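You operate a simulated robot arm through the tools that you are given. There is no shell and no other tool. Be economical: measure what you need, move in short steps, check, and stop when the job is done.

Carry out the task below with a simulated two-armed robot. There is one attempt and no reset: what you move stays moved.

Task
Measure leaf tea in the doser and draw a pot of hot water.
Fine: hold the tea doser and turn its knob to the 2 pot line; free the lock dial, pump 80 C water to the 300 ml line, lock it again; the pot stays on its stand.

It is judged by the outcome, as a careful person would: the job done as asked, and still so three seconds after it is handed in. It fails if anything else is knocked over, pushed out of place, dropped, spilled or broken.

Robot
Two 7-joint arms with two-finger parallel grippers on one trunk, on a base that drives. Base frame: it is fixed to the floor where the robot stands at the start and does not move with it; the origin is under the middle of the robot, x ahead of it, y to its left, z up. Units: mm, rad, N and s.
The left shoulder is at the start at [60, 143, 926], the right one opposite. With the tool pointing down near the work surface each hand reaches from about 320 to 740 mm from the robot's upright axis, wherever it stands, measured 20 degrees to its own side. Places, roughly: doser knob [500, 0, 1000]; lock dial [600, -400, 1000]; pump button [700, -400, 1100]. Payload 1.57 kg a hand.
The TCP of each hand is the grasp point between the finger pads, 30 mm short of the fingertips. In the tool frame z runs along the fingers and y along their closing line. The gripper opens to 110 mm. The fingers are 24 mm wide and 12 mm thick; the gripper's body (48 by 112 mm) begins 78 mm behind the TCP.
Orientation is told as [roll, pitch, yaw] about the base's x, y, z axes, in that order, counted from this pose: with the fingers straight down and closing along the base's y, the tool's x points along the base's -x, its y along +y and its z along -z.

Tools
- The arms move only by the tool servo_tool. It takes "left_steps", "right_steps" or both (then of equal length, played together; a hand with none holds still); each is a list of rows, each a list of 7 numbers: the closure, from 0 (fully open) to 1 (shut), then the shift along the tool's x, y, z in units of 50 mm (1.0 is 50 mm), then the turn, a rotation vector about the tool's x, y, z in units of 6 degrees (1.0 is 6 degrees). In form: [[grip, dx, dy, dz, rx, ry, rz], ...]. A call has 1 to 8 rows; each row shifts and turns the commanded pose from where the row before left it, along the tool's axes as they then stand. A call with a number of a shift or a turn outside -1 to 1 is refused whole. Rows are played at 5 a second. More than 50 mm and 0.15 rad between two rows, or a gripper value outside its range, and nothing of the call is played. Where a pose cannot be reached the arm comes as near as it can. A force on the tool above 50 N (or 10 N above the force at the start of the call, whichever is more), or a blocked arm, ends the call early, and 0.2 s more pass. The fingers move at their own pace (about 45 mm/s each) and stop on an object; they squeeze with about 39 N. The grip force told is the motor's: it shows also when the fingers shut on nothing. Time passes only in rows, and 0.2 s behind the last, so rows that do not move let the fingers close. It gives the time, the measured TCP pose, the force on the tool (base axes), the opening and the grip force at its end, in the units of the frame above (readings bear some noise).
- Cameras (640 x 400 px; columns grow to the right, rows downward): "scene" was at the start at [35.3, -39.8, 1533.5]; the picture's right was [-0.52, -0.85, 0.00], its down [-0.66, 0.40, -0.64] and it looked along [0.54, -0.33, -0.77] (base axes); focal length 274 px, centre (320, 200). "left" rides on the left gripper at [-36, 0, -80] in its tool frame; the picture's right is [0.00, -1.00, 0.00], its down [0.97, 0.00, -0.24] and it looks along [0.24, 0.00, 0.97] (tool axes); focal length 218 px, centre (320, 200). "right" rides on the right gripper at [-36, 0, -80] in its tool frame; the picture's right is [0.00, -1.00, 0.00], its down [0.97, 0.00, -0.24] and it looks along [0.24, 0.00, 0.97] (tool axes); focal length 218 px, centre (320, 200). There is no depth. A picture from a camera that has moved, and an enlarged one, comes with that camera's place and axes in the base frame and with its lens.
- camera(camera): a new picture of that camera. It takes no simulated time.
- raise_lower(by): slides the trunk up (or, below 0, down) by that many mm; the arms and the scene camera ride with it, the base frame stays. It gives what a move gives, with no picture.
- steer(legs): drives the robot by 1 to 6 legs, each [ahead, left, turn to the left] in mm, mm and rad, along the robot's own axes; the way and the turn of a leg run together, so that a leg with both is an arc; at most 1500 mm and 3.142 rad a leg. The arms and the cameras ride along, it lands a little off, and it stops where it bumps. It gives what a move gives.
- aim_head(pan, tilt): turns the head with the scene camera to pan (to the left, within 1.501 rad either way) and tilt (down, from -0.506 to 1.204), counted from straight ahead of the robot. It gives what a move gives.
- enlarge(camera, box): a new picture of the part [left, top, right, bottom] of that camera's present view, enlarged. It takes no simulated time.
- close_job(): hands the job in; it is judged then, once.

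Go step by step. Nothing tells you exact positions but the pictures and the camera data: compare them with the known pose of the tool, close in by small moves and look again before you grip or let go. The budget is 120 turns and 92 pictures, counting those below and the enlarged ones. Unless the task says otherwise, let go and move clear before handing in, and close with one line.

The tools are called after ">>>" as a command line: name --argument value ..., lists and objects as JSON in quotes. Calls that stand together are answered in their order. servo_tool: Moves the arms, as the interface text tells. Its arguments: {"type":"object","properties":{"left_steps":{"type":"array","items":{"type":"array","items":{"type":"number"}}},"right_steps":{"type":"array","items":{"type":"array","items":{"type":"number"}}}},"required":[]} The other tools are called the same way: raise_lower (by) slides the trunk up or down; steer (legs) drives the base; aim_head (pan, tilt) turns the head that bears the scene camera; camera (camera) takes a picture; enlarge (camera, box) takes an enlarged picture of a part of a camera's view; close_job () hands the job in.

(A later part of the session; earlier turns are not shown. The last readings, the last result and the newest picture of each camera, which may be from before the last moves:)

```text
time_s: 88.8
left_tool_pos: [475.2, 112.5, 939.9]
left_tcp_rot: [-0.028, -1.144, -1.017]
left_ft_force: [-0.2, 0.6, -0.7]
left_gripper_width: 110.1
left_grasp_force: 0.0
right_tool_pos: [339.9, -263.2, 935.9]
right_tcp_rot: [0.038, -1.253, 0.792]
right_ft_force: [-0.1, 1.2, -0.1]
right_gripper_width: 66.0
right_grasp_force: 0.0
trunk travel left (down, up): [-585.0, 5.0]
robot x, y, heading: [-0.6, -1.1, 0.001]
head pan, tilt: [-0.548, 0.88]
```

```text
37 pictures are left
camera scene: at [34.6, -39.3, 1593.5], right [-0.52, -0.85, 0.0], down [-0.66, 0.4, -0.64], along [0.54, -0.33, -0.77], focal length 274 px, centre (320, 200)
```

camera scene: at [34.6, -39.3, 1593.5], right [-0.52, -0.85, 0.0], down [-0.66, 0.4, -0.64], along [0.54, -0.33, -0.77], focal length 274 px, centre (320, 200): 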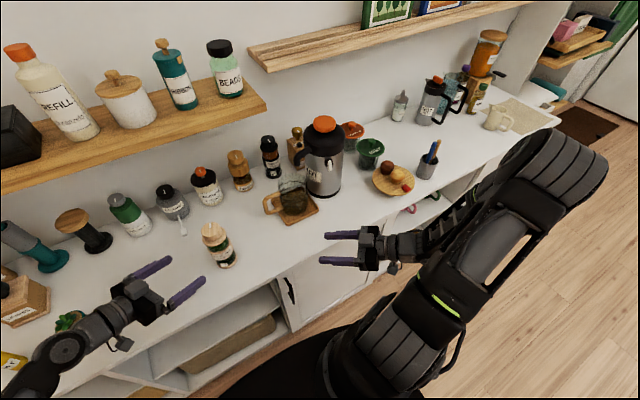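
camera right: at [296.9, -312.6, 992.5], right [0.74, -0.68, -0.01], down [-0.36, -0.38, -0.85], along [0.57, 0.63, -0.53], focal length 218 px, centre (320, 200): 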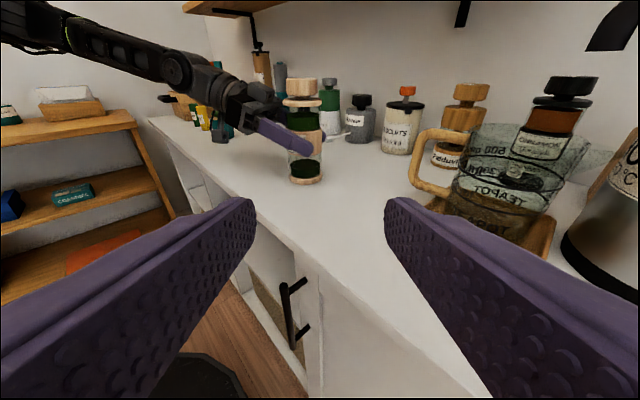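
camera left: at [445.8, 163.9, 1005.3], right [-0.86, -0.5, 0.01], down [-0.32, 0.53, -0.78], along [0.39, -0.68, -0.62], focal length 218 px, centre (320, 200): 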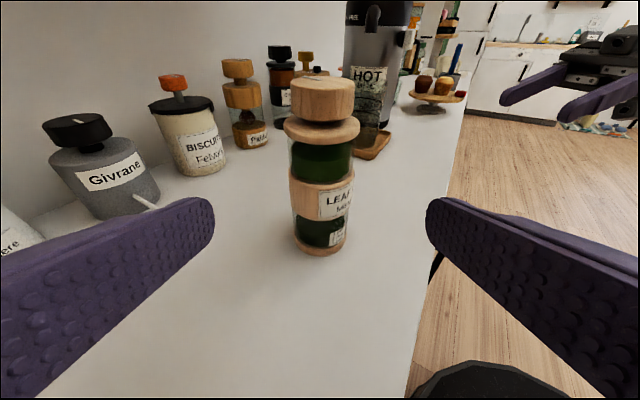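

Doser stands upright and untouched. Next the airpot: its axis is around (630, -414), with the dial facing the robot near (560, -393, 1007). I bring the right hand in front of the dial, level, to look.

>>> servo_tool --right_steps '[[0.3, -0.4, -0.4, 0, 0, 0, 0], [0.3, -0.4, -0.4, 0, 0, 0, 0], [0.3, -0.4, -0.4, 0, 0, 0, 0], [0.3, 0, -0.4, 0, 0, 0, 0], [0.3, 0, -0.4, 0, 0.95, 0, 0.31], [0.3, 0, 0, 0, 0.95, 0, 0.31], [0.3, 0, 0, 0, 0.95, 0, 0.31], [0.3, 0, 0, 0, 0.95, 0, 0.31]]'

>>> servo_tool --right_steps '[[0.3, 0, 0, 0, 0.95, 0, 0.31], [0.3, 0, 0, 0, 0.95, 0, 0.31], [0.3, 0, 0, 0, 0.95, 0, 0.31], [0.3, 0, 0, 0, 0.95, 0, 0.31]]'

>>> camera --camera "right"

>>> camera --camera "scene"

```text
time_s: 90.6
left_tool_pos: [475.9, 113.4, 940.4]
left_tcp_rot: [-0.029, -1.146, -1.016]
left_ft_force: [-0.1, 0.3, -0.5]
left_gripper_width: 110.2
left_grasp_force: 0.1
right_tool_pos: [425.3, -316.1, 989.6]
right_tcp_rot: [0.031, -1.249, 0.381]
right_ft_force: [-0.3, -0.4, 0.2]
right_gripper_width: 77.0
right_grasp_force: 0.0
trunk travel left (down, up): [-585.0, 5.0]
robot x, y, heading: [-2.0, 0.9, 0.003]
head pan, tilt: [-0.548, 0.88]
```

```text
time_s: 91.6
left_tool_pos: [477.4, 114.6, 939.6]
left_tcp_rot: [-0.028, -1.146, -1.017]
left_ft_force: [-0.5, 0.8, 0.4]
left_gripper_width: 110.3
left_grasp_force: 0.1
right_tool_pos: [466.9, -360.4, 970.4]
right_tcp_rot: [0.024, -1.244, -0.031]
right_ft_force: [0.6, 0.2, 0.9]
right_gripper_width: 77.2
right_grasp_force: 0.1
right hand out of reach, approached as far as the arm can: row 1, 2, 3, 4
trunk travel left (down, up): [-585.0, 5.0]
robot x, y, heading: [-3.4, 0.6, -0.0]
head pan, tilt: [-0.548, 0.88]
```

```text
36 pictures are left
camera right: at [403.1, -361.9, 1028.9], right [-0.01, -1.0, -0.01], down [-0.54, 0.01, -0.84], along [0.84, 0.0, -0.54], focal length 218 px, centre (320, 200)
```

right: 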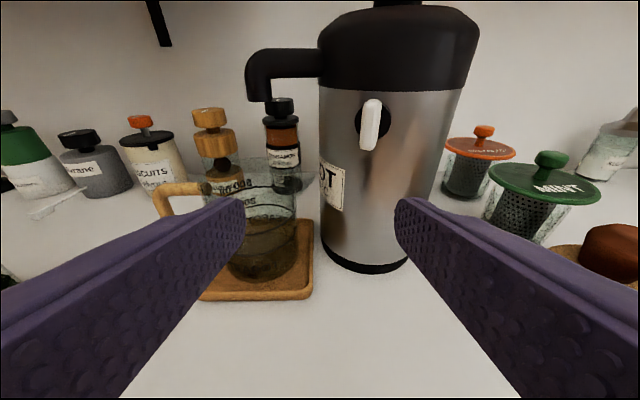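

```text
35 pictures are left
camera scene: at [35.5, -39.5, 1593.5], right [-0.52, -0.85, 0.0], down [-0.66, 0.4, -0.64], along [0.54, -0.33, -0.77], focal length 274 px, centre (320, 200)
```

scene: 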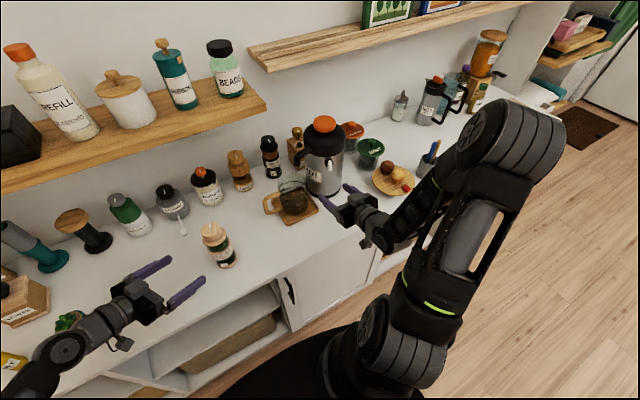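

>>> enlarge --camera "right" --box '[310, 60, 430, 180]'

```text
3.33 times, centred on (370, 120) of right
camera zoom: at [403.1, -361.9, 1028.9], right [-0.01, -1.0, -0.01], down [-0.54, 0.01, -0.84], along [0.84, 0.0, -0.54], focal length 728 px, centre (153, 467)
```

zoom: 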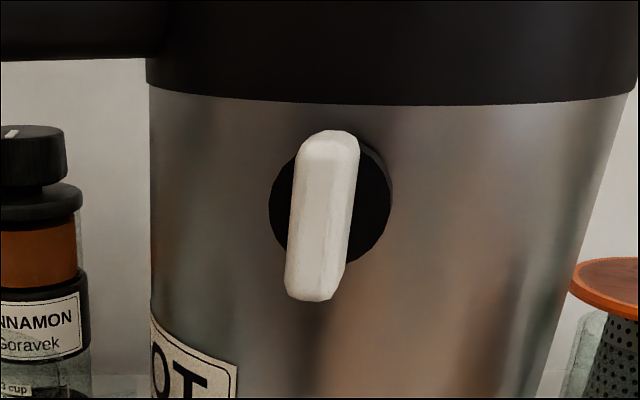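

Triangulating both views gives the dial disc centre at (581, -405, 987.5), facing about 20° left of straight at me. The lever sticks out ~20 mm. I'll align the right hand level with yaw ≈ -20° in front of it.

>>> servo_tool --right_steps '[[0.3, 0, 0, 0, 0.95, 0, 0.31], [0.3, 0, 0, 0, 0.95, 0, 0.31], [0.3, 0, 0, 0, 0.95, 0, 0.31], [0.3, 0, 0, 0, 0, -1, 0], [0.3, 0, 0, 0, 0, -1, 0], [0.3, 0, 0, 0, 0, -1, 0]]'

>>> camera --camera "right"

```text
time_s: 93.0
left_tool_pos: [475.4, 113.3, 940.9]
left_tcp_rot: [-0.026, -1.146, -1.02]
left_ft_force: [-0.7, -0.3, 0.0]
left_gripper_width: 110.0
left_grasp_force: 0.0
right_tool_pos: [488.9, -378.4, 959.7]
right_tcp_rot: [0.43, -1.561, -0.753]
right_ft_force: [-1.2, -0.7, -1.0]
right_gripper_width: 77.0
right_grasp_force: 0.0
right hand out of reach, approached as far as the arm can: row 1, 2, 3, 5
trunk travel left (down, up): [-585.0, 5.0]
robot x, y, heading: [0.9, 0.5, 0.006]
head pan, tilt: [-0.548, 0.88]
```

```text
33 pictures are left
camera right: at [414.1, -352.7, 995.3], right [-0.32, -0.95, 0.0], down [-0.23, 0.08, -0.97], along [0.92, -0.31, -0.25], focal length 218 px, centre (320, 200)
```

right: 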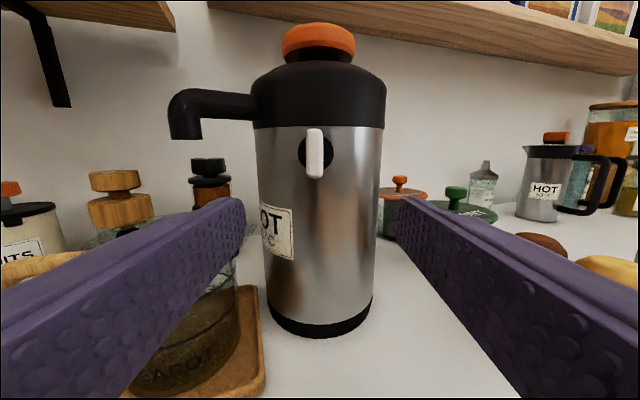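

The hand is level and square to the dial. I'll rise, narrow the fingers and come forward most of the way.

>>> servo_tool --right_steps '[[0.5, -0.3, 0.07, 0, 0, 0, 0], [0.6, -0.3, 0, 0, 0, 0, 0], [0.6, 0, 0, 0.3, 0, 0, 0], [0.6, 0, 0, 0.3, 0, 0, 0], [0.6, 0, 0, 0.2, 0, 0, 0]]'

>>> camera --camera "right"

```text
time_s: 94.2
left_tool_pos: [476.2, 113.4, 940.8]
left_tcp_rot: [-0.027, -1.144, -1.015]
left_ft_force: [-0.4, -0.2, 0.0]
left_gripper_width: 109.9
left_grasp_force: 0.0
right_tool_pos: [529.7, -384.7, 987.5]
right_tcp_rot: [0.313, -1.557, -0.634]
right_ft_force: [0.3, 0.3, 0.3]
right_gripper_width: 44.0
right_grasp_force: 0.1
trunk travel left (down, up): [-585.0, 5.0]
robot x, y, heading: [5.6, 0.8, 0.003]
head pan, tilt: [-0.548, 0.88]
```

```text
32 pictures are left
camera right: at [453.5, -360.0, 1023.0], right [-0.32, -0.95, 0.0], down [-0.24, 0.08, -0.97], along [0.92, -0.31, -0.25], focal length 218 px, centre (320, 200)
```

right: 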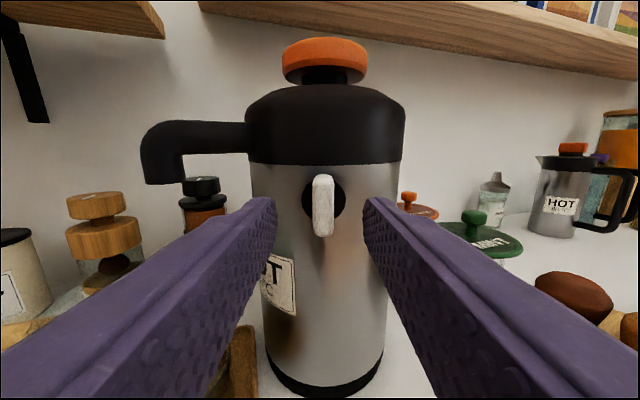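

>>> servo_tool --right_steps '[[0.6, -0.03, 0, 0.18, 0, 0, 0], [0.6, 0, 0, 0.18, 0, 0, 0], [0.75, 0, 0, 0, 0, 0, 0], [0.85, 0, 0, 0, 0, 0, 0], [0.95, 0, 0, 0, 0, 0, 0], [0.95, 0, 0, 0, 0, 0, 0]]'

>>> camera --camera "right"

```text
time_s: 95.6
left_tool_pos: [475.6, 112.8, 941.0]
left_tcp_rot: [-0.027, -1.143, -1.016]
left_ft_force: [-0.1, 0.3, 0.1]
left_gripper_width: 110.1
left_grasp_force: 0.1
right_tool_pos: [545.2, -392.5, 991.2]
right_tcp_rot: [0.31, -1.558, -0.635]
right_ft_force: [-1.0, -4.6, 0.3]
right_gripper_width: 12.0
right_grasp_force: 28.2
trunk travel left (down, up): [-585.0, 5.0]
robot x, y, heading: [1.8, -2.1, 0.003]
head pan, tilt: [-0.548, 0.88]
```

```text
31 pictures are left
camera right: at [470.1, -367.3, 1025.7], right [-0.32, -0.95, 0.0], down [-0.24, 0.08, -0.97], along [0.92, -0.31, -0.25], focal length 218 px, centre (320, 200)
```

right: 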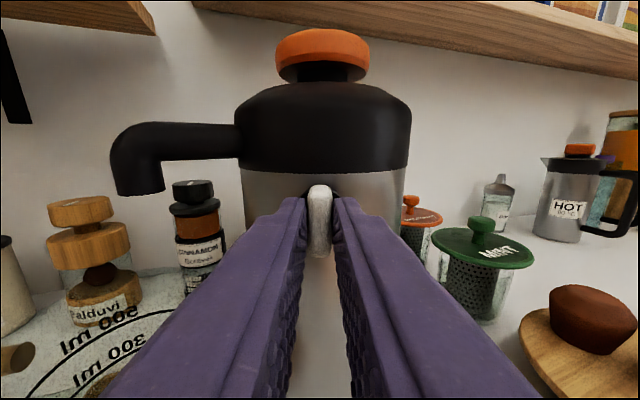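

Lever is gripped. I'll try turning it clockwise a little.

>>> servo_tool --right_steps '[[1, 0, 0, 0, 0, 0, 0.7], [1, 0, 0, 0, 0, 0, 0.7], [1, 0, 0, 0, 0, 0, 0.7], [1, 0, 0, 0, 0, 0, 0.7]]'

>>> camera --camera "right"

```text
time_s: 96.6
left_tool_pos: [476.2, 113.4, 939.7]
left_tcp_rot: [-0.027, -1.144, -1.017]
left_ft_force: [0.2, -0.4, -0.1]
left_gripper_width: 110.0
left_grasp_force: 0.1
right_tool_pos: [543.7, -391.9, 991.2]
right_tcp_rot: [1.534, -1.273, -1.861]
right_ft_force: [-3.3, -8.4, 4.3]
right_gripper_width: 18.9
right_grasp_force: 32.6
trunk travel left (down, up): [-585.0, 5.0]
robot x, y, heading: [0.8, -1.7, 0.0]
head pan, tilt: [-0.548, 0.88]
```

```text
30 pictures are left
camera right: at [466.8, -377.3, 1024.6], right [-0.31, -0.91, -0.29], down [-0.15, 0.35, -0.93], along [0.94, -0.24, -0.24], focal length 218 px, centre (320, 200)
```

right: 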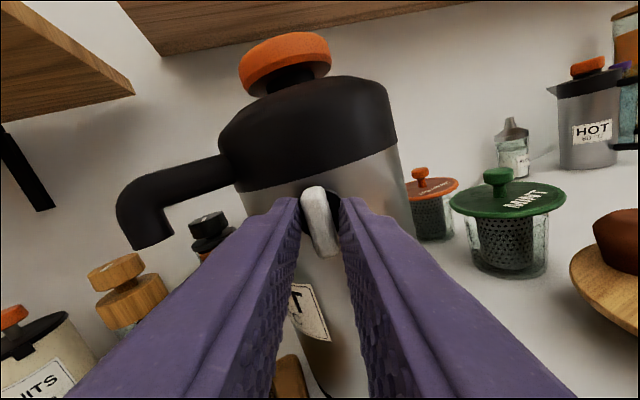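

The lever stayed put (the fingers were wedged open), so clockwise is the stop. Going the other way.

>>> servo_tool --right_steps '[[1, 0, 0, 0, 0, 0, -1], [1, 0, 0, 0, 0, 0, -1], [1, 0, 0, 0, 0, 0, -0.8], [1, 0, 0, 0, 0, 0, -1], [1, 0, 0, 0, 0, 0, -1], [1, 0, 0, 0, 0, 0, -1]]'

>>> camera --camera "right"

```text
time_s: 98.0
left_tool_pos: [475.3, 112.8, 940.6]
left_tcp_rot: [-0.026, -1.143, -1.018]
left_ft_force: [-0.3, -0.8, 0.2]
left_gripper_width: 110.2
left_grasp_force: 0.0
right_tool_pos: [544.6, -393.3, 988.2]
right_tcp_rot: [-1.524, -1.259, 1.205]
right_ft_force: [-6.6, -5.9, -0.6]
right_gripper_width: 11.7
right_grasp_force: 29.4
trunk travel left (down, up): [-585.0, 5.0]
robot x, y, heading: [2.0, 1.5, 0.004]
head pan, tilt: [-0.548, 0.88]
```

```text
29 pictures are left
camera right: at [474.6, -358.2, 1023.2], right [-0.3, -0.9, 0.31], down [-0.33, -0.2, -0.92], along [0.89, -0.38, -0.24], focal length 218 px, centre (320, 200)
```

right: 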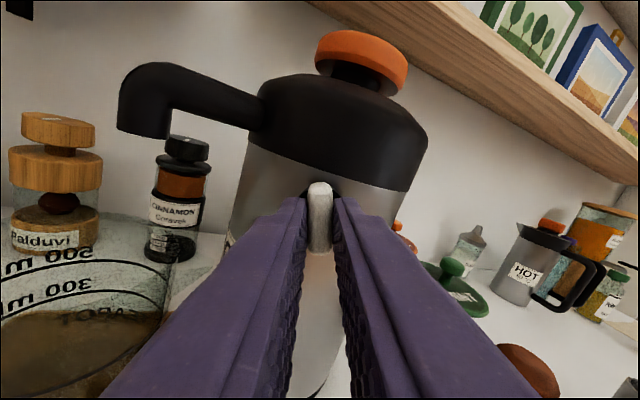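

Counter-clockwise the lever follows. I continue turning toward 90°, in small lots watching the grip width.

>>> servo_tool --right_steps '[[1, 0, 0, 0, 0, 0, -1], [1, 0, 0, 0, 0, 0, -1], [1, 0, 0, 0, 0, 0, -1], [1, 0, 0, 0, 0, 0, -1], [1, 0, 0, 0, 0, 0, -1], [1, 0, 0, 0, 0, 0, -1]]'

>>> servo_tool --right_steps '[[1, 0, 0, 0, 0, 0, -1], [1, 0, 0, 0, 0, 0, -1], [1, 0, 0, 0, 0, 0, -1], [1, 0, 0, 0, 0, 0, -1]]'

>>> camera --camera "right"

```text
time_s: 99.4
left_tool_pos: [477.0, 111.9, 941.2]
left_tcp_rot: [-0.028, -1.143, -1.017]
left_ft_force: [0.1, 0.2, -0.1]
left_gripper_width: 109.8
left_grasp_force: 0.1
right_tool_pos: [545.1, -392.2, 989.0]
right_tcp_rot: [-1.554, -0.632, 1.239]
right_ft_force: [0.0, -7.7, 0.5]
right_gripper_width: 11.8
right_grasp_force: 29.1
trunk travel left (down, up): [-585.0, 5.0]
robot x, y, heading: [1.6, 2.5, 0.0]
head pan, tilt: [-0.548, 0.88]
```

```text
time_s: 100.4
left_tool_pos: [477.3, 113.9, 940.9]
left_tcp_rot: [-0.027, -1.144, -1.018]
left_ft_force: [0.4, 0.8, 0.2]
left_gripper_width: 109.7
left_grasp_force: 0.0
right_tool_pos: [545.2, -392.9, 990.3]
right_tcp_rot: [-1.555, -0.211, 1.244]
right_ft_force: [2.4, -9.8, -0.1]
right_gripper_width: 11.6
right_grasp_force: 29.3
trunk travel left (down, up): [-585.0, 5.0]
robot x, y, heading: [2.2, -2.2, 0.002]
head pan, tilt: [-0.548, 0.88]
```

```text
28 pictures are left
camera right: at [481.7, -334.5, 997.6], right [-0.05, -0.2, 0.98], down [-0.53, -0.82, -0.2], along [0.85, -0.53, -0.06], focal length 218 px, centre (320, 200)
```

right: 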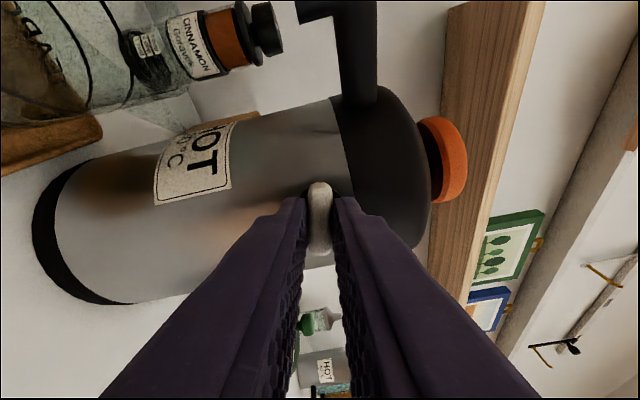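

>>> servo_tool --right_steps '[[1, 0, 0, 0, 0, 0, -1], [1, 0, 0, 0, 0, 0, -1], [1, 0, 0, 0, 0, 0, -0.7]]'

>>> camera --camera "right"

```text
time_s: 101.2
left_tool_pos: [474.9, 114.4, 940.9]
left_tcp_rot: [-0.028, -1.147, -1.018]
left_ft_force: [-0.1, 0.4, -0.5]
left_gripper_width: 110.2
left_grasp_force: 0.1
right_tool_pos: [545.7, -389.7, 991.0]
right_tcp_rot: [-1.561, 0.07, 1.25]
right_ft_force: [-0.3, -6.5, 7.5]
right_gripper_width: 12.1
right_grasp_force: 29.4
trunk travel left (down, up): [-585.0, 5.0]
robot x, y, heading: [-2.2, 0.5, 0.001]
head pan, tilt: [-0.548, 0.88]
```

```text
27 pictures are left
camera right: at [481.9, -330.9, 988.0], right [0.03, 0.06, 1.0], down [-0.53, -0.84, 0.07], along [0.85, -0.53, 0.01], focal length 218 px, centre (320, 200)
```

right: 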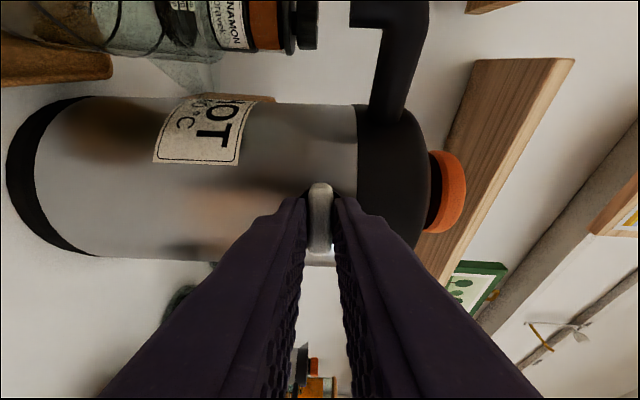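

The lever reached its stop at about 90°. I'll open just a little, withdraw, and rise with the same hand orientation; closed fingers can then press the button from the side-on top.

>>> servo_tool --right_steps '[[0.8, 0, 0, 0, 0, 0, 0.4], [0.78, 0, 0, 0, 0, 0, 0.3], [0.78, 0, 0, -0.4, 0, 0, 0], [0.78, 0, 0, -0.4, 0, 0, 0], [0.78, 0, 0, -0.4, 0, 0, 0]]'

>>> camera --camera "right"

```text
time_s: 102.4
left_tool_pos: [476.8, 113.6, 941.2]
left_tcp_rot: [-0.028, -1.146, -1.02]
left_ft_force: [0.1, 0.6, 0.5]
left_gripper_width: 109.9
left_grasp_force: 0.1
right_tool_pos: [489.1, -370.7, 992.4]
right_tcp_rot: [-1.558, -0.005, 1.25]
right_ft_force: [0.8, -0.1, -0.1]
right_gripper_width: 24.1
right_grasp_force: 0.2
trunk travel left (down, up): [-585.0, 5.0]
robot x, y, heading: [-0.1, 0.9, 0.004]
head pan, tilt: [-0.548, 0.88]
```

```text
26 pictures are left
camera right: at [426.4, -310.9, 992.7], right [0.01, -0.01, 1.0], down [-0.53, -0.85, 0.0], along [0.84, -0.53, -0.01], focal length 218 px, centre (320, 200)
```

right: 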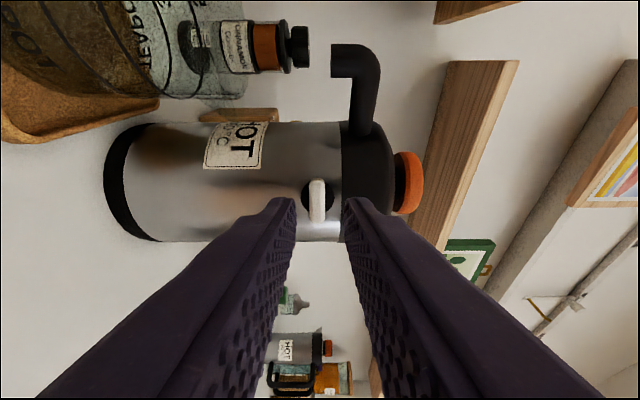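

The lever is horizontal: dial freed. Now I'll rise with closed fingers and look at the button.

>>> servo_tool --right_steps '[[1, 0, -0.6, 0, 0, 0, 0], [1, 0, -0.6, 0, 0, 0, 0], [1, 0, -0.6, 0, 0, 0, 0], [1, 0, -0.6, 0, 0, 0, 0], [1, 0, -0.6, 0, 0, 0, 0]]'

>>> camera --camera "right"

>>> enlarge --camera "scene" --box '[250, 90, 400, 230]'

```text
time_s: 103.6
left_tool_pos: [475.8, 113.8, 940.0]
left_tcp_rot: [-0.027, -1.143, -1.017]
left_ft_force: [0.3, -0.4, -0.3]
left_gripper_width: 109.9
left_grasp_force: 0.0
right_tool_pos: [519.6, -384.4, 1130.8]
right_tcp_rot: [-1.559, -0.006, 1.247]
right_ft_force: [-0.1, 0.1, -0.2]
right_gripper_width: 0.0
right_grasp_force: 21.2
right hand out of reach, approached as far as the arm can: row 1, 2, 3, 4
trunk travel left (down, up): [-585.0, 5.0]
robot x, y, heading: [-1.1, 2.7, -0.002]
head pan, tilt: [-0.548, 0.88]
```

```text
25 pictures are left
camera right: at [456.3, -326.0, 1130.5], right [0.01, -0.01, 1.0], down [-0.54, -0.84, 0.0], along [0.84, -0.54, -0.01], focal length 218 px, centre (320, 200)
```

right: 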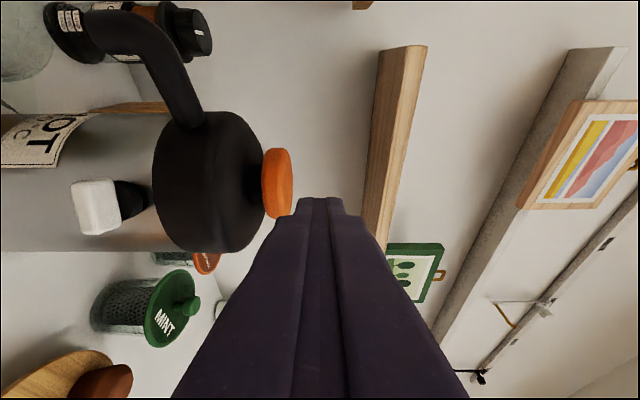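

```text
2.86 times, centred on (325, 160) of scene
camera zoom: at [34.3, -38.4, 1593.4], right [-0.52, -0.85, 0.0], down [-0.66, 0.4, -0.64], along [0.55, -0.33, -0.77], focal length 782 px, centre (306, 314)
```

zoom: 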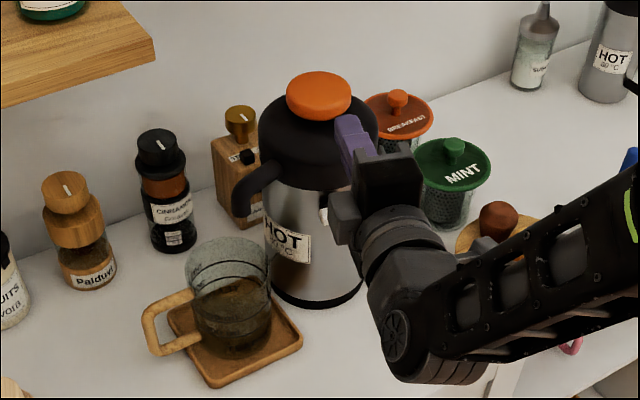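

The hand is at z 1131, above the button top (≈1106 at (643, -426)). I'll move forward over it.

>>> servo_tool --right_steps '[[1, 0, 0, 0.55, 0, 0, 0], [1, 0, 0, 0.55, 0, 0, 0], [1, 0, 0, 0.55, 0, 0, 0], [1, 0, 0, 0.55, 0, 0, 0]]'

>>> enlarge --camera "scene" --box '[250, 90, 400, 230]'

```text
time_s: 104.6
left_tool_pos: [475.7, 114.5, 939.6]
left_tcp_rot: [-0.029, -1.143, -1.016]
left_ft_force: [0.0, -0.6, -0.2]
left_gripper_width: 110.1
left_grasp_force: 0.3
right_tool_pos: [622.4, -423.0, 1129.4]
right_tcp_rot: [-1.559, -0.004, 1.248]
right_ft_force: [0.4, -1.0, 0.1]
right_gripper_width: 0.3
right_grasp_force: 21.3
trunk travel left (down, up): [-585.0, 5.0]
robot x, y, heading: [0.0, -2.1, -0.001]
head pan, tilt: [-0.548, 0.88]
```

```text
2.86 times, centred on (325, 160) of scene
camera zoom: at [35.8, -39.6, 1593.5], right [-0.52, -0.85, 0.0], down [-0.66, 0.4, -0.64], along [0.54, -0.33, -0.77], focal length 782 px, centre (306, 314)
```

zoom: 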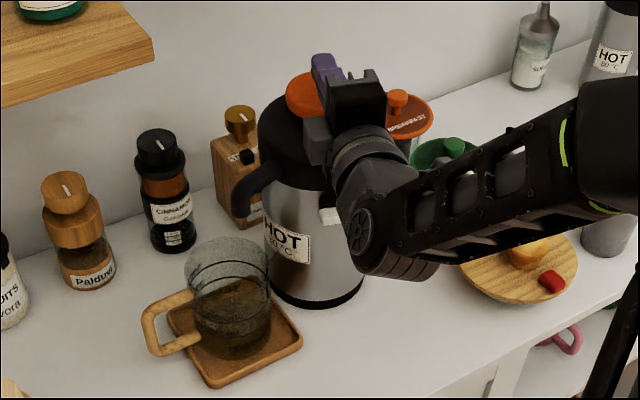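

Over the button. I'll press down gently and watch the force.

>>> servo_tool --right_steps '[[1, 0, 0.15, 0, 0, 0, 0], [1, 0, 0.15, 0, 0, 0, 0], [1, 0, 0.1, 0, 0, 0, 0], [1, 0, 0.1, 0, 0, 0, 0]]'

>>> enlarge --camera "scene" --box '[250, 90, 400, 230]'

```text
time_s: 105.6
left_tool_pos: [475.4, 113.9, 940.3]
left_tcp_rot: [-0.027, -1.144, -1.016]
left_ft_force: [0.1, 0.0, -0.7]
left_gripper_width: 110.0
left_grasp_force: 0.0
right_tool_pos: [622.8, -422.4, 1105.6]
right_tcp_rot: [-1.56, -0.003, 1.248]
right_ft_force: [-0.6, -0.1, 2.5]
right_gripper_width: 0.1
right_grasp_force: 21.8
trunk travel left (down, up): [-585.0, 5.0]
robot x, y, heading: [-2.4, -0.5, 0.005]
head pan, tilt: [-0.548, 0.88]
```

```text
2.86 times, centred on (325, 160) of scene
camera zoom: at [34.9, -39.2, 1593.6], right [-0.52, -0.85, 0.0], down [-0.66, 0.4, -0.64], along [0.54, -0.33, -0.77], focal length 782 px, centre (306, 314)
```

zoom: 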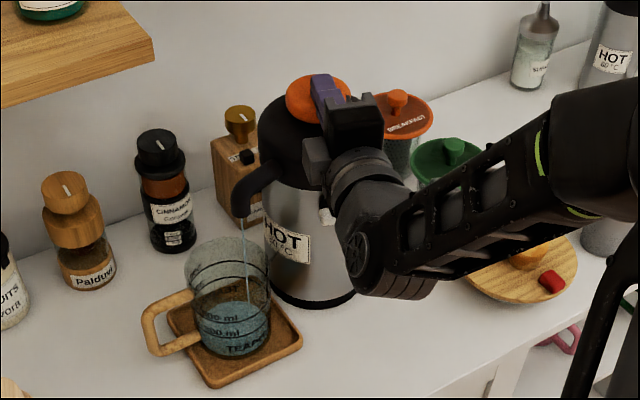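

Water is flowing. I'll lift at once and read the level.

>>> servo_tool --right_steps '[[1, 0, -0.5, 0, 0, 0, 0], [1, 0, 0, 0, 0, 0, 0]]'

>>> enlarge --camera "scene" --box '[260, 165, 325, 230]'

```text
time_s: 106.2
left_tool_pos: [474.5, 112.6, 940.5]
left_tcp_rot: [-0.026, -1.144, -1.015]
left_ft_force: [0.0, -1.0, -0.2]
left_gripper_width: 110.3
left_grasp_force: 0.1
right_tool_pos: [622.9, -422.9, 1127.0]
right_tcp_rot: [-1.558, -0.006, 1.248]
right_ft_force: [-0.1, -0.3, 0.6]
right_gripper_width: 0.0
right_grasp_force: 21.0
trunk travel left (down, up): [-585.0, 5.0]
robot x, y, heading: [-2.1, 3.2, 0.009]
head pan, tilt: [-0.548, 0.88]
```

```text
6.15 times, centred on (292, 198) of scene
camera zoom: at [35.6, -39.9, 1593.4], right [-0.52, -0.85, 0.0], down [-0.66, 0.4, -0.64], along [0.54, -0.33, -0.77], focal length 1684 px, centre (489, 215)
```

zoom: 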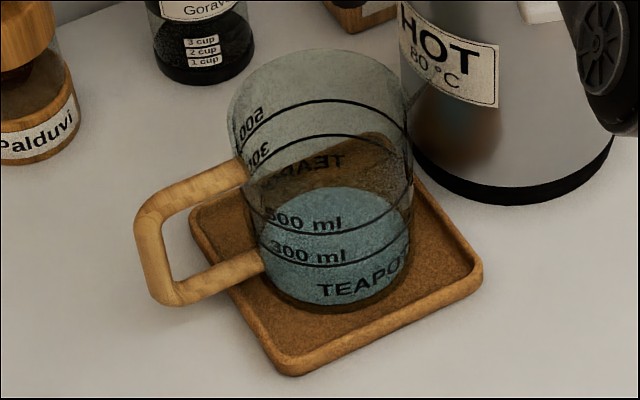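

Only a thin layer so far (far edge at row 187; it needs to reach the far 300 ring at ≈137). I'll press longer and re-read.

>>> servo_tool --right_steps '[[1, 0, 0.25, 0, 0, 0, 0], [1, 0, 0.2, 0, 0, 0, 0], [1, 0, 0.05, 0, 0, 0, 0], [1, 0, 0, 0, 0, 0, 0], [1, 0, 0, 0, 0, 0, 0], [1, 0, -0.5, 0, 0, 0, 0], [1, 0, 0, 0, 0, 0, 0]]'

>>> enlarge --camera "scene" --box '[260, 165, 325, 230]'

```text
time_s: 107.8
left_tool_pos: [475.4, 113.4, 940.5]
left_tcp_rot: [-0.027, -1.143, -1.015]
left_ft_force: [0.3, -0.6, -0.2]
left_gripper_width: 110.1
left_grasp_force: 0.0
right_tool_pos: [624.1, -423.9, 1126.5]
right_tcp_rot: [-1.557, -0.004, 1.249]
right_ft_force: [-0.3, 0.2, -0.1]
right_gripper_width: 0.0
right_grasp_force: 21.6
trunk travel left (down, up): [-585.0, 5.0]
robot x, y, heading: [-2.1, 2.8, -0.001]
head pan, tilt: [-0.548, 0.88]
```

```text
6.15 times, centred on (292, 198) of scene
camera zoom: at [35.6, -39.8, 1593.4], right [-0.52, -0.85, 0.0], down [-0.66, 0.4, -0.64], along [0.54, -0.33, -0.77], focal length 1684 px, centre (489, 215)
```

zoom: 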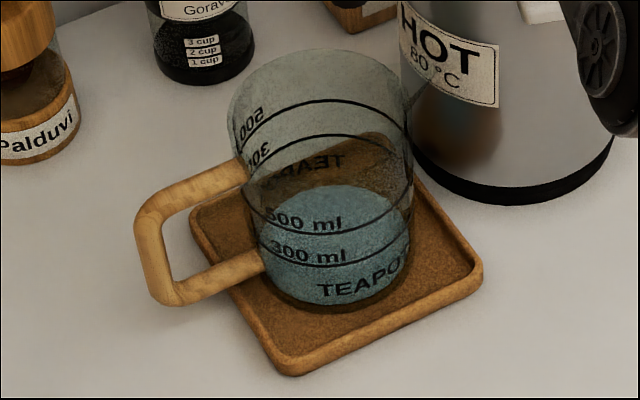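

Small gain (~20 ml). I'll press deeper and hold while looking at the stream.

>>> servo_tool --right_steps '[[1, 0, 0.3, 0, 0, 0, 0], [1, 0, 0.2, 0, 0, 0, 0], [1, 0, 0.1, 0, 0, 0, 0], [1, 0, 0, 0, 0, 0, 0], [1, 0, 0, 0, 0, 0, 0]]'

>>> enlarge --camera "scene" --box '[260, 110, 360, 220]'

```text
time_s: 109.0
left_tool_pos: [475.3, 113.9, 939.3]
left_tcp_rot: [-0.03, -1.144, -1.016]
left_ft_force: [-0.4, 0.2, 0.4]
left_gripper_width: 110.2
left_grasp_force: 0.0
right_tool_pos: [622.8, -421.6, 1098.3]
right_tcp_rot: [-1.558, -0.003, 1.248]
right_ft_force: [1.8, -2.0, 4.5]
right_gripper_width: 0.0
right_grasp_force: 21.2
trunk travel left (down, up): [-585.0, 5.0]
robot x, y, heading: [3.0, -1.5, 0.005]
head pan, tilt: [-0.548, 0.88]
```

```text
3.64 times, centred on (310, 165) of scene
camera zoom: at [35.0, -39.5, 1593.5], right [-0.52, -0.85, 0.0], down [-0.66, 0.4, -0.64], along [0.54, -0.33, -0.77], focal length 995 px, centre (356, 327)
```

zoom: 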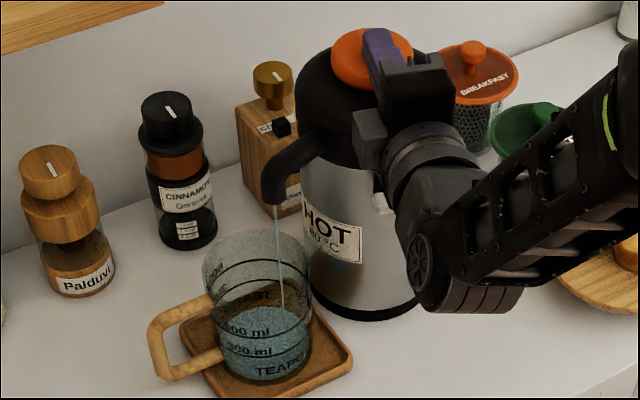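

It still streams while held. I'll hold 1.2 s more and check again.

>>> servo_tool --right_steps '[[1, 0, 0, 0, 0, 0, 0], [1, 0, 0, 0, 0, 0, 0], [1, 0, 0, 0, 0, 0, 0], [1, 0, 0, 0, 0, 0, 0], [1, 0, 0, 0, 0, 0, 0]]'

>>> enlarge --camera "scene" --box '[260, 165, 325, 230]'

```text
time_s: 110.2
left_tool_pos: [475.9, 112.6, 940.8]
left_tcp_rot: [-0.027, -1.145, -1.017]
left_ft_force: [-0.4, 0.3, -0.7]
left_gripper_width: 110.1
left_grasp_force: 0.0
right_tool_pos: [622.3, -421.2, 1098.1]
right_tcp_rot: [-1.56, -0.002, 1.25]
right_ft_force: [0.4, -0.7, 3.3]
right_gripper_width: 0.1
right_grasp_force: 21.9
trunk travel left (down, up): [-585.0, 5.0]
robot x, y, heading: [2.6, -1.2, 0.001]
head pan, tilt: [-0.548, 0.88]
```

```text
6.15 times, centred on (292, 198) of scene
camera zoom: at [34.6, -39.2, 1593.5], right [-0.52, -0.85, 0.0], down [-0.66, 0.4, -0.64], along [0.54, -0.33, -0.77], focal length 1684 px, centre (489, 215)
```

zoom: 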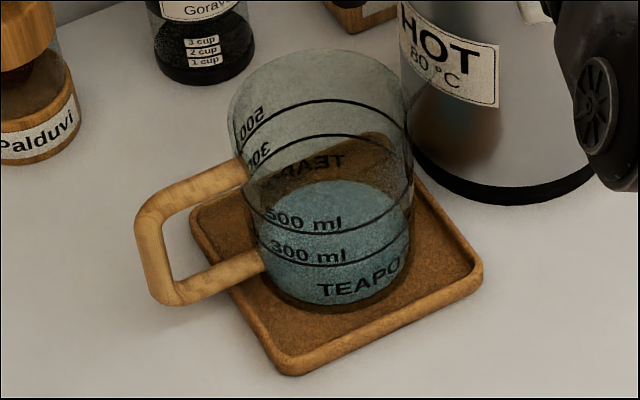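

The pump is stroke-based (~4 px ≈ 25 ml per deep stroke). I'll do more full strokes, checking regularly.

>>> servo_tool --right_steps '[[1, 0, -0.6, 0, 0, 0, 0], [1, 0, 0, 0, 0, 0, 0], [1, 0, 0.4, 0, 0, 0, 0], [1, 0, 0.2, 0, 0, 0, 0], [1, 0, 0, 0, 0, 0, 0], [1, 0, 0, 0, 0, 0, 0], [1, 0, 0, 0, 0, 0, 0], [1, 0, -0.6, 0, 0, 0, 0]]'

>>> servo_tool --right_steps '[[1, 0, 0.4, 0, 0, 0, 0], [1, 0, 0.2, 0, 0, 0, 0], [1, 0, 0, 0, 0, 0, 0], [1, 0, 0, 0, 0, 0, 0], [1, 0, 0, 0, 0, 0, 0], [1, 0, 0, 0, 0, 0, 0], [1, 0, -0.6, 0, 0, 0, 0], [1, 0, 0, 0, 0, 0, 0]]'

>>> enlarge --camera "scene" --box '[260, 165, 325, 230]'

```text
time_s: 112.0
left_tool_pos: [475.1, 114.6, 940.7]
left_tcp_rot: [-0.028, -1.145, -1.018]
left_ft_force: [-0.4, 0.3, 0.0]
left_gripper_width: 110.1
left_grasp_force: 0.1
right_tool_pos: [621.8, -421.8, 1128.3]
right_tcp_rot: [-1.555, -0.003, 1.248]
right_ft_force: [0.3, -0.2, 0.2]
right_gripper_width: 0.2
right_grasp_force: 21.3
trunk travel left (down, up): [-585.0, 5.0]
robot x, y, heading: [0.2, -1.9, 0.002]
head pan, tilt: [-0.548, 0.88]
```

```text
time_s: 113.8
left_tool_pos: [476.8, 113.9, 939.5]
left_tcp_rot: [-0.027, -1.143, -1.016]
left_ft_force: [-0.2, 0.1, 0.5]
left_gripper_width: 109.9
left_grasp_force: 0.0
right_tool_pos: [620.9, -421.8, 1126.8]
right_tcp_rot: [-1.557, -0.004, 1.249]
right_ft_force: [-0.9, 0.1, -0.4]
right_gripper_width: 0.0
right_grasp_force: 21.4
trunk travel left (down, up): [-585.0, 5.0]
robot x, y, heading: [-1.2, 2.2, 0.002]
head pan, tilt: [-0.548, 0.88]
```

```text
6.15 times, centred on (292, 198) of scene
camera zoom: at [35.7, -39.8, 1593.4], right [-0.52, -0.85, 0.0], down [-0.66, 0.4, -0.64], along [0.54, -0.33, -0.77], focal length 1684 px, centre (489, 215)
```

zoom: 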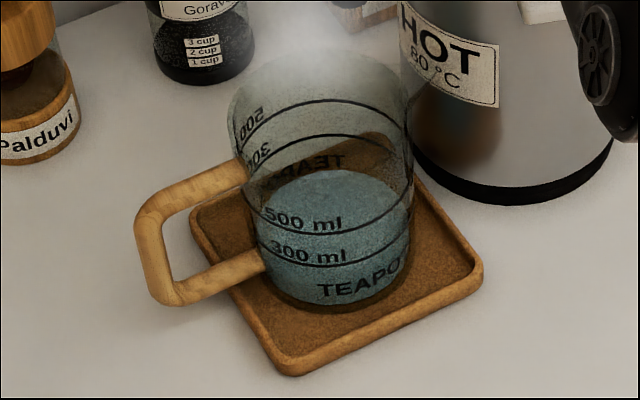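

Far edge at row ~170; target ≈139. About six more strokes: I'll do four, then check.

>>> servo_tool --right_steps '[[1, 0, 0.4, 0, 0, 0, 0], [1, 0, 0.2, 0, 0, 0, 0], [1, 0, 0, 0, 0, 0, 0], [1, 0, 0, 0, 0, 0, 0], [1, 0, 0, 0, 0, 0, 0], [1, 0, 0, 0, 0, 0, 0], [1, 0, -0.6, 0, 0, 0, 0], [1, 0, 0, 0, 0, 0, 0]]'

>>> servo_tool --right_steps '[[1, 0, 0.4, 0, 0, 0, 0], [1, 0, 0.2, 0, 0, 0, 0], [1, 0, 0, 0, 0, 0, 0], [1, 0, 0, 0, 0, 0, 0], [1, 0, 0, 0, 0, 0, 0], [1, 0, 0, 0, 0, 0, 0], [1, 0, -0.6, 0, 0, 0, 0], [1, 0, 0, 0, 0, 0, 0]]'

>>> servo_tool --right_steps '[[1, 0, 0.4, 0, 0, 0, 0], [1, 0, 0.2, 0, 0, 0, 0], [1, 0, 0, 0, 0, 0, 0], [1, 0, 0, 0, 0, 0, 0], [1, 0, 0, 0, 0, 0, 0], [1, 0, 0, 0, 0, 0, 0], [1, 0, -0.6, 0, 0, 0, 0], [1, 0, 0, 0, 0, 0, 0]]'

>>> enlarge --camera "scene" --box '[260, 165, 325, 230]'

```text
time_s: 115.6
left_tool_pos: [476.5, 113.2, 940.7]
left_tcp_rot: [-0.028, -1.143, -1.016]
left_ft_force: [-0.5, -1.0, -0.5]
left_gripper_width: 110.0
left_grasp_force: 0.0
right_tool_pos: [622.3, -422.0, 1128.9]
right_tcp_rot: [-1.558, -0.006, 1.247]
right_ft_force: [0.1, -0.2, 0.2]
right_gripper_width: 0.3
right_grasp_force: 21.5
trunk travel left (down, up): [-585.0, 5.0]
robot x, y, heading: [-2.3, 0.9, -0.0]
head pan, tilt: [-0.548, 0.88]
```

```text
time_s: 117.4
left_tool_pos: [476.7, 113.7, 940.0]
left_tcp_rot: [-0.028, -1.143, -1.015]
left_ft_force: [0.5, 0.1, 0.8]
left_gripper_width: 110.2
left_grasp_force: 0.0
right_tool_pos: [622.2, -421.6, 1127.7]
right_tcp_rot: [-1.556, -0.003, 1.248]
right_ft_force: [-0.4, -1.1, -0.2]
right_gripper_width: 0.0
right_grasp_force: 21.1
trunk travel left (down, up): [-585.0, 5.0]
robot x, y, heading: [-1.2, 2.2, 0.003]
head pan, tilt: [-0.548, 0.88]
```

```text
time_s: 119.2
left_tool_pos: [475.5, 113.6, 939.4]
left_tcp_rot: [-0.029, -1.144, -1.016]
left_ft_force: [0.9, 0.4, -0.3]
left_gripper_width: 110.0
left_grasp_force: 0.2
right_tool_pos: [622.4, -423.2, 1129.0]
right_tcp_rot: [-1.558, -0.006, 1.247]
right_ft_force: [1.0, 0.1, -0.1]
right_gripper_width: 0.0
right_grasp_force: 21.3
trunk travel left (down, up): [-585.0, 5.0]
robot x, y, heading: [-2.2, 0.9, 0.001]
head pan, tilt: [-0.548, 0.88]
```

```text
6.15 times, centred on (292, 198) of scene
camera zoom: at [35.7, -39.6, 1593.4], right [-0.52, -0.85, 0.0], down [-0.66, 0.4, -0.64], along [0.54, -0.33, -0.77], focal length 1684 px, centre (489, 215)
```

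zoom: 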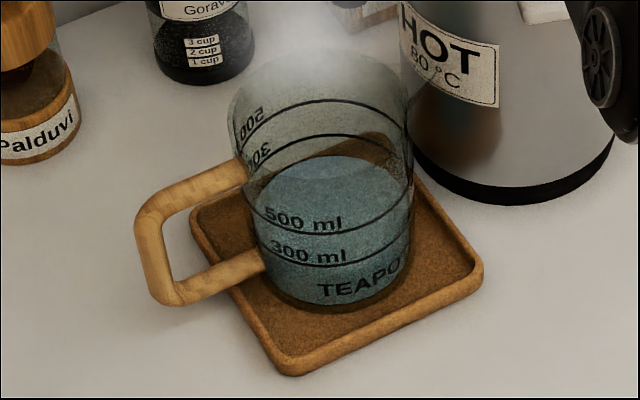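

Far edge at ~156; accounting for wall thickness the target is ≈141, about three strokes. I'll do two then inspect closely.

>>> servo_tool --right_steps '[[1, 0, 0.4, 0, 0, 0, 0], [1, 0, 0.2, 0, 0, 0, 0], [1, 0, 0, 0, 0, 0, 0], [1, 0, 0, 0, 0, 0, 0], [1, 0, 0, 0, 0, 0, 0], [1, 0, 0, 0, 0, 0, 0], [1, 0, -0.6, 0, 0, 0, 0], [1, 0, 0, 0, 0, 0, 0]]'

>>> servo_tool --right_steps '[[1, 0, 0.4, 0, 0, 0, 0], [1, 0, 0.2, 0, 0, 0, 0], [1, 0, 0, 0, 0, 0, 0], [1, 0, 0, 0, 0, 0, 0], [1, 0, 0, 0, 0, 0, 0], [1, 0, 0, 0, 0, 0, 0], [1, 0, -0.6, 0, 0, 0, 0], [1, 0, 0, 0, 0, 0, 0]]'

>>> enlarge --camera "scene" --box '[280, 175, 306, 201]'

>>> camera --camera "left"

```text
time_s: 121.0
left_tool_pos: [475.0, 113.1, 939.8]
left_tcp_rot: [-0.028, -1.144, -1.016]
left_ft_force: [0.2, 0.2, -0.4]
left_gripper_width: 110.1
left_grasp_force: 0.1
right_tool_pos: [621.6, -423.2, 1129.7]
right_tcp_rot: [-1.557, -0.002, 1.248]
right_ft_force: [0.4, 0.3, 0.2]
right_gripper_width: 0.0
right_grasp_force: 21.0
trunk travel left (down, up): [-585.0, 5.0]
robot x, y, heading: [1.4, 1.4, 0.002]
head pan, tilt: [-0.548, 0.88]
```

```text
time_s: 122.8
left_tool_pos: [476.8, 114.7, 940.5]
left_tcp_rot: [-0.026, -1.142, -1.016]
left_ft_force: [-0.4, 0.4, -0.4]
left_gripper_width: 110.2
left_grasp_force: 0.1
right_tool_pos: [622.3, -421.8, 1127.5]
right_tcp_rot: [-1.556, -0.003, 1.251]
right_ft_force: [0.1, 0.2, -0.4]
right_gripper_width: 0.0
right_grasp_force: 21.4
trunk travel left (down, up): [-585.0, 5.0]
robot x, y, heading: [-1.8, -3.2, 0.0]
head pan, tilt: [-0.548, 0.88]
```

```text
15.38 times, centred on (293, 188) of scene
camera zoom: at [35.7, -39.6, 1593.4], right [-0.52, -0.85, 0.0], down [-0.66, 0.4, -0.64], along [0.54, -0.33, -0.77], focal length 4211 px, centre (735, 385)
```

zoom: 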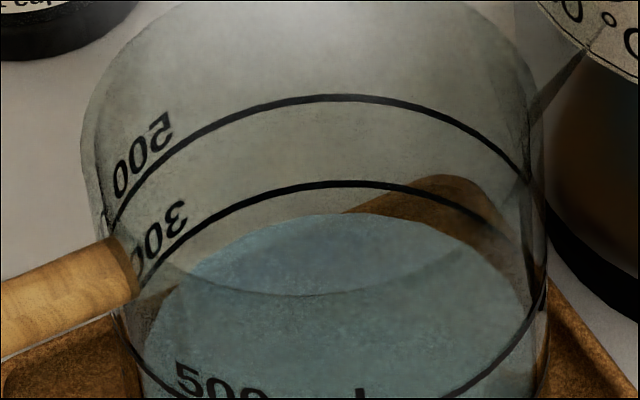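

```text
14 pictures are left
camera left: at [446.7, 163.7, 1004.9], right [-0.86, -0.5, 0.01], down [-0.32, 0.53, -0.78], along [0.39, -0.68, -0.62], focal length 218 px, centre (320, 200)
```

left: 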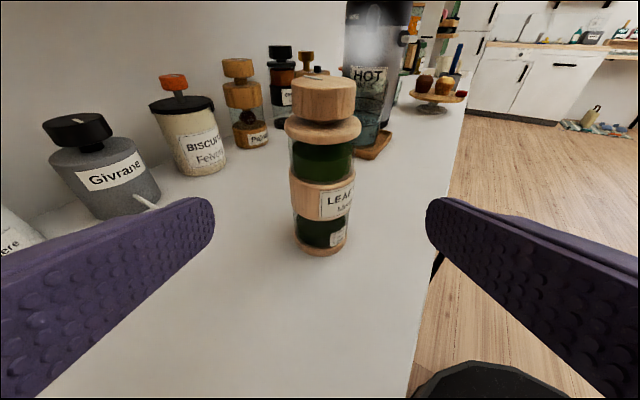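

The left camera sees the pot at a low angle just past the doser; that gives a better reading.

>>> enlarge --camera "left" --box '[340, 80, 410, 164]'

```text
4.76 times, centred on (375, 122) of left
camera zoom: at [446.7, 163.7, 1004.9], right [-0.86, -0.5, 0.01], down [-0.32, 0.53, -0.78], along [0.39, -0.68, -0.62], focal length 1039 px, centre (58, 571)
```

zoom: 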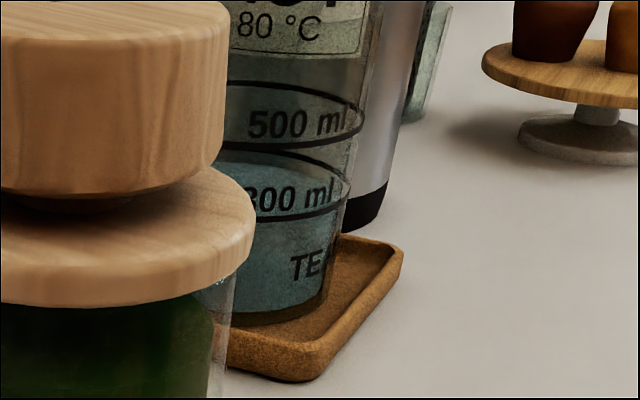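

Good low view. I zoom on it tightly.

>>> enlarge --camera "left" --box '[363, 104, 383, 117]'

```text
16.00 times, centred on (373, 110) of left
camera zoom: at [446.7, 163.7, 1004.9], right [-0.86, -0.5, 0.01], down [-0.32, 0.53, -0.78], along [0.39, -0.68, -0.62], focal length 3492 px, centre (-528, 1632)
```

zoom: 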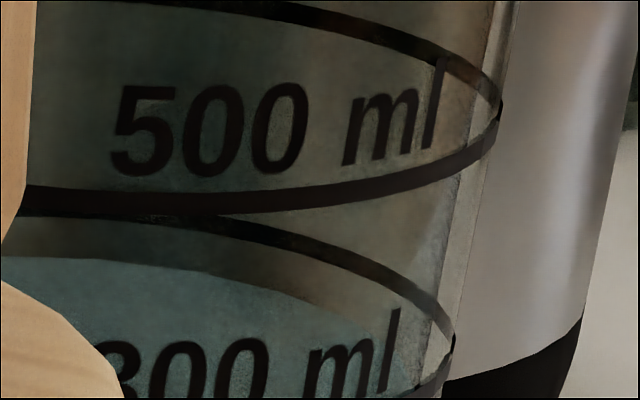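

Deficit is ≈5 mm ≈ 34 ml, a bit more than one stroke (~28 ml). One more full stroke, then re-check.

>>> servo_tool --right_steps '[[1, 0, 0.4, 0, 0, 0, 0], [1, 0, 0.2, 0, 0, 0, 0], [1, 0, 0, 0, 0, 0, 0], [1, 0, 0, 0, 0, 0, 0], [1, 0, 0, 0, 0, 0, 0], [1, 0, 0, 0, 0, 0, 0], [1, 0, -0.6, 0, 0, 0, 0], [1, 0, 0, 0, 0, 0, 0]]'

>>> enlarge --camera "left" --box '[363, 104, 383, 117]'

```text
time_s: 124.6
left_tool_pos: [477.1, 113.8, 940.8]
left_tcp_rot: [-0.028, -1.143, -1.016]
left_ft_force: [0.8, -0.4, -0.6]
left_gripper_width: 109.9
left_grasp_force: 0.0
right_tool_pos: [622.5, -419.7, 1129.6]
right_tcp_rot: [-1.556, -0.003, 1.25]
right_ft_force: [0.0, -0.2, -0.4]
right_gripper_width: 0.0
right_grasp_force: 21.6
trunk travel left (down, up): [-585.0, 5.0]
robot x, y, heading: [2.1, -3.1, -0.001]
head pan, tilt: [-0.548, 0.88]
```

```text
16.00 times, centred on (373, 110) of left
camera zoom: at [446.7, 163.7, 1004.9], right [-0.86, -0.5, 0.01], down [-0.32, 0.53, -0.78], along [0.39, -0.68, -0.62], focal length 3492 px, centre (-528, 1632)
```

zoom: 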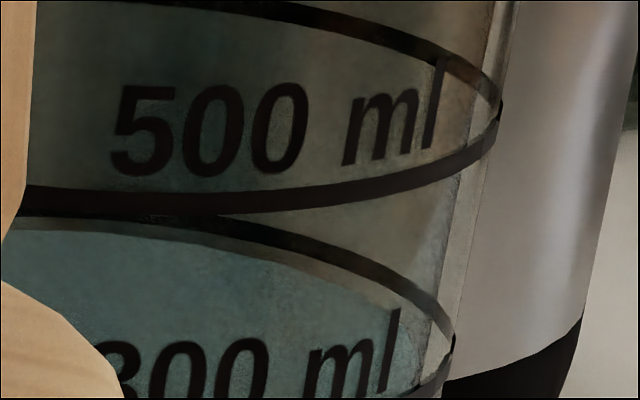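

One stroke raised it ≈29 px; by my reading it's now ≈290 ml, ~9 px short. A small partial press (about a third of a stroke) should land on the line.

>>> servo_tool --right_steps '[[1, 0, 0.2, 0, 0, 0, 0], [1, 0, 0.13, 0, 0, 0, 0], [1, 0, 0, 0, 0, 0, 0], [1, 0, 0, 0, 0, 0, 0], [1, 0, 0, 0, 0, 0, 0], [1, 0, -0.4, 0, 0, 0, 0], [1, 0, 0, 0, 0, 0, 0]]'

>>> enlarge --camera "left" --box '[363, 104, 383, 117]'

```text
time_s: 126.2
left_tool_pos: [474.8, 114.0, 940.2]
left_tcp_rot: [-0.027, -1.144, -1.015]
left_ft_force: [0.3, 0.7, 0.0]
left_gripper_width: 110.2
left_grasp_force: 0.0
right_tool_pos: [623.1, -423.2, 1131.7]
right_tcp_rot: [-1.556, -0.004, 1.249]
right_ft_force: [0.3, -0.4, 0.1]
right_gripper_width: 0.1
right_grasp_force: 21.0
trunk travel left (down, up): [-585.0, 5.0]
robot x, y, heading: [2.4, -1.7, -0.001]
head pan, tilt: [-0.548, 0.88]
```

```text
16.00 times, centred on (373, 110) of left
camera zoom: at [446.6, 163.7, 1005.0], right [-0.86, -0.5, 0.01], down [-0.32, 0.53, -0.78], along [0.39, -0.68, -0.62], focal length 3492 px, centre (-528, 1632)
```

zoom: 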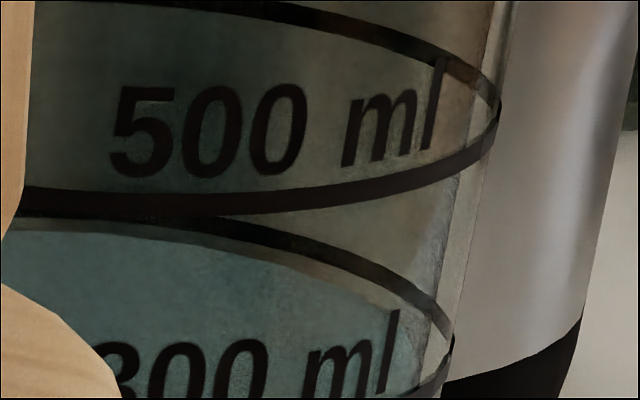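

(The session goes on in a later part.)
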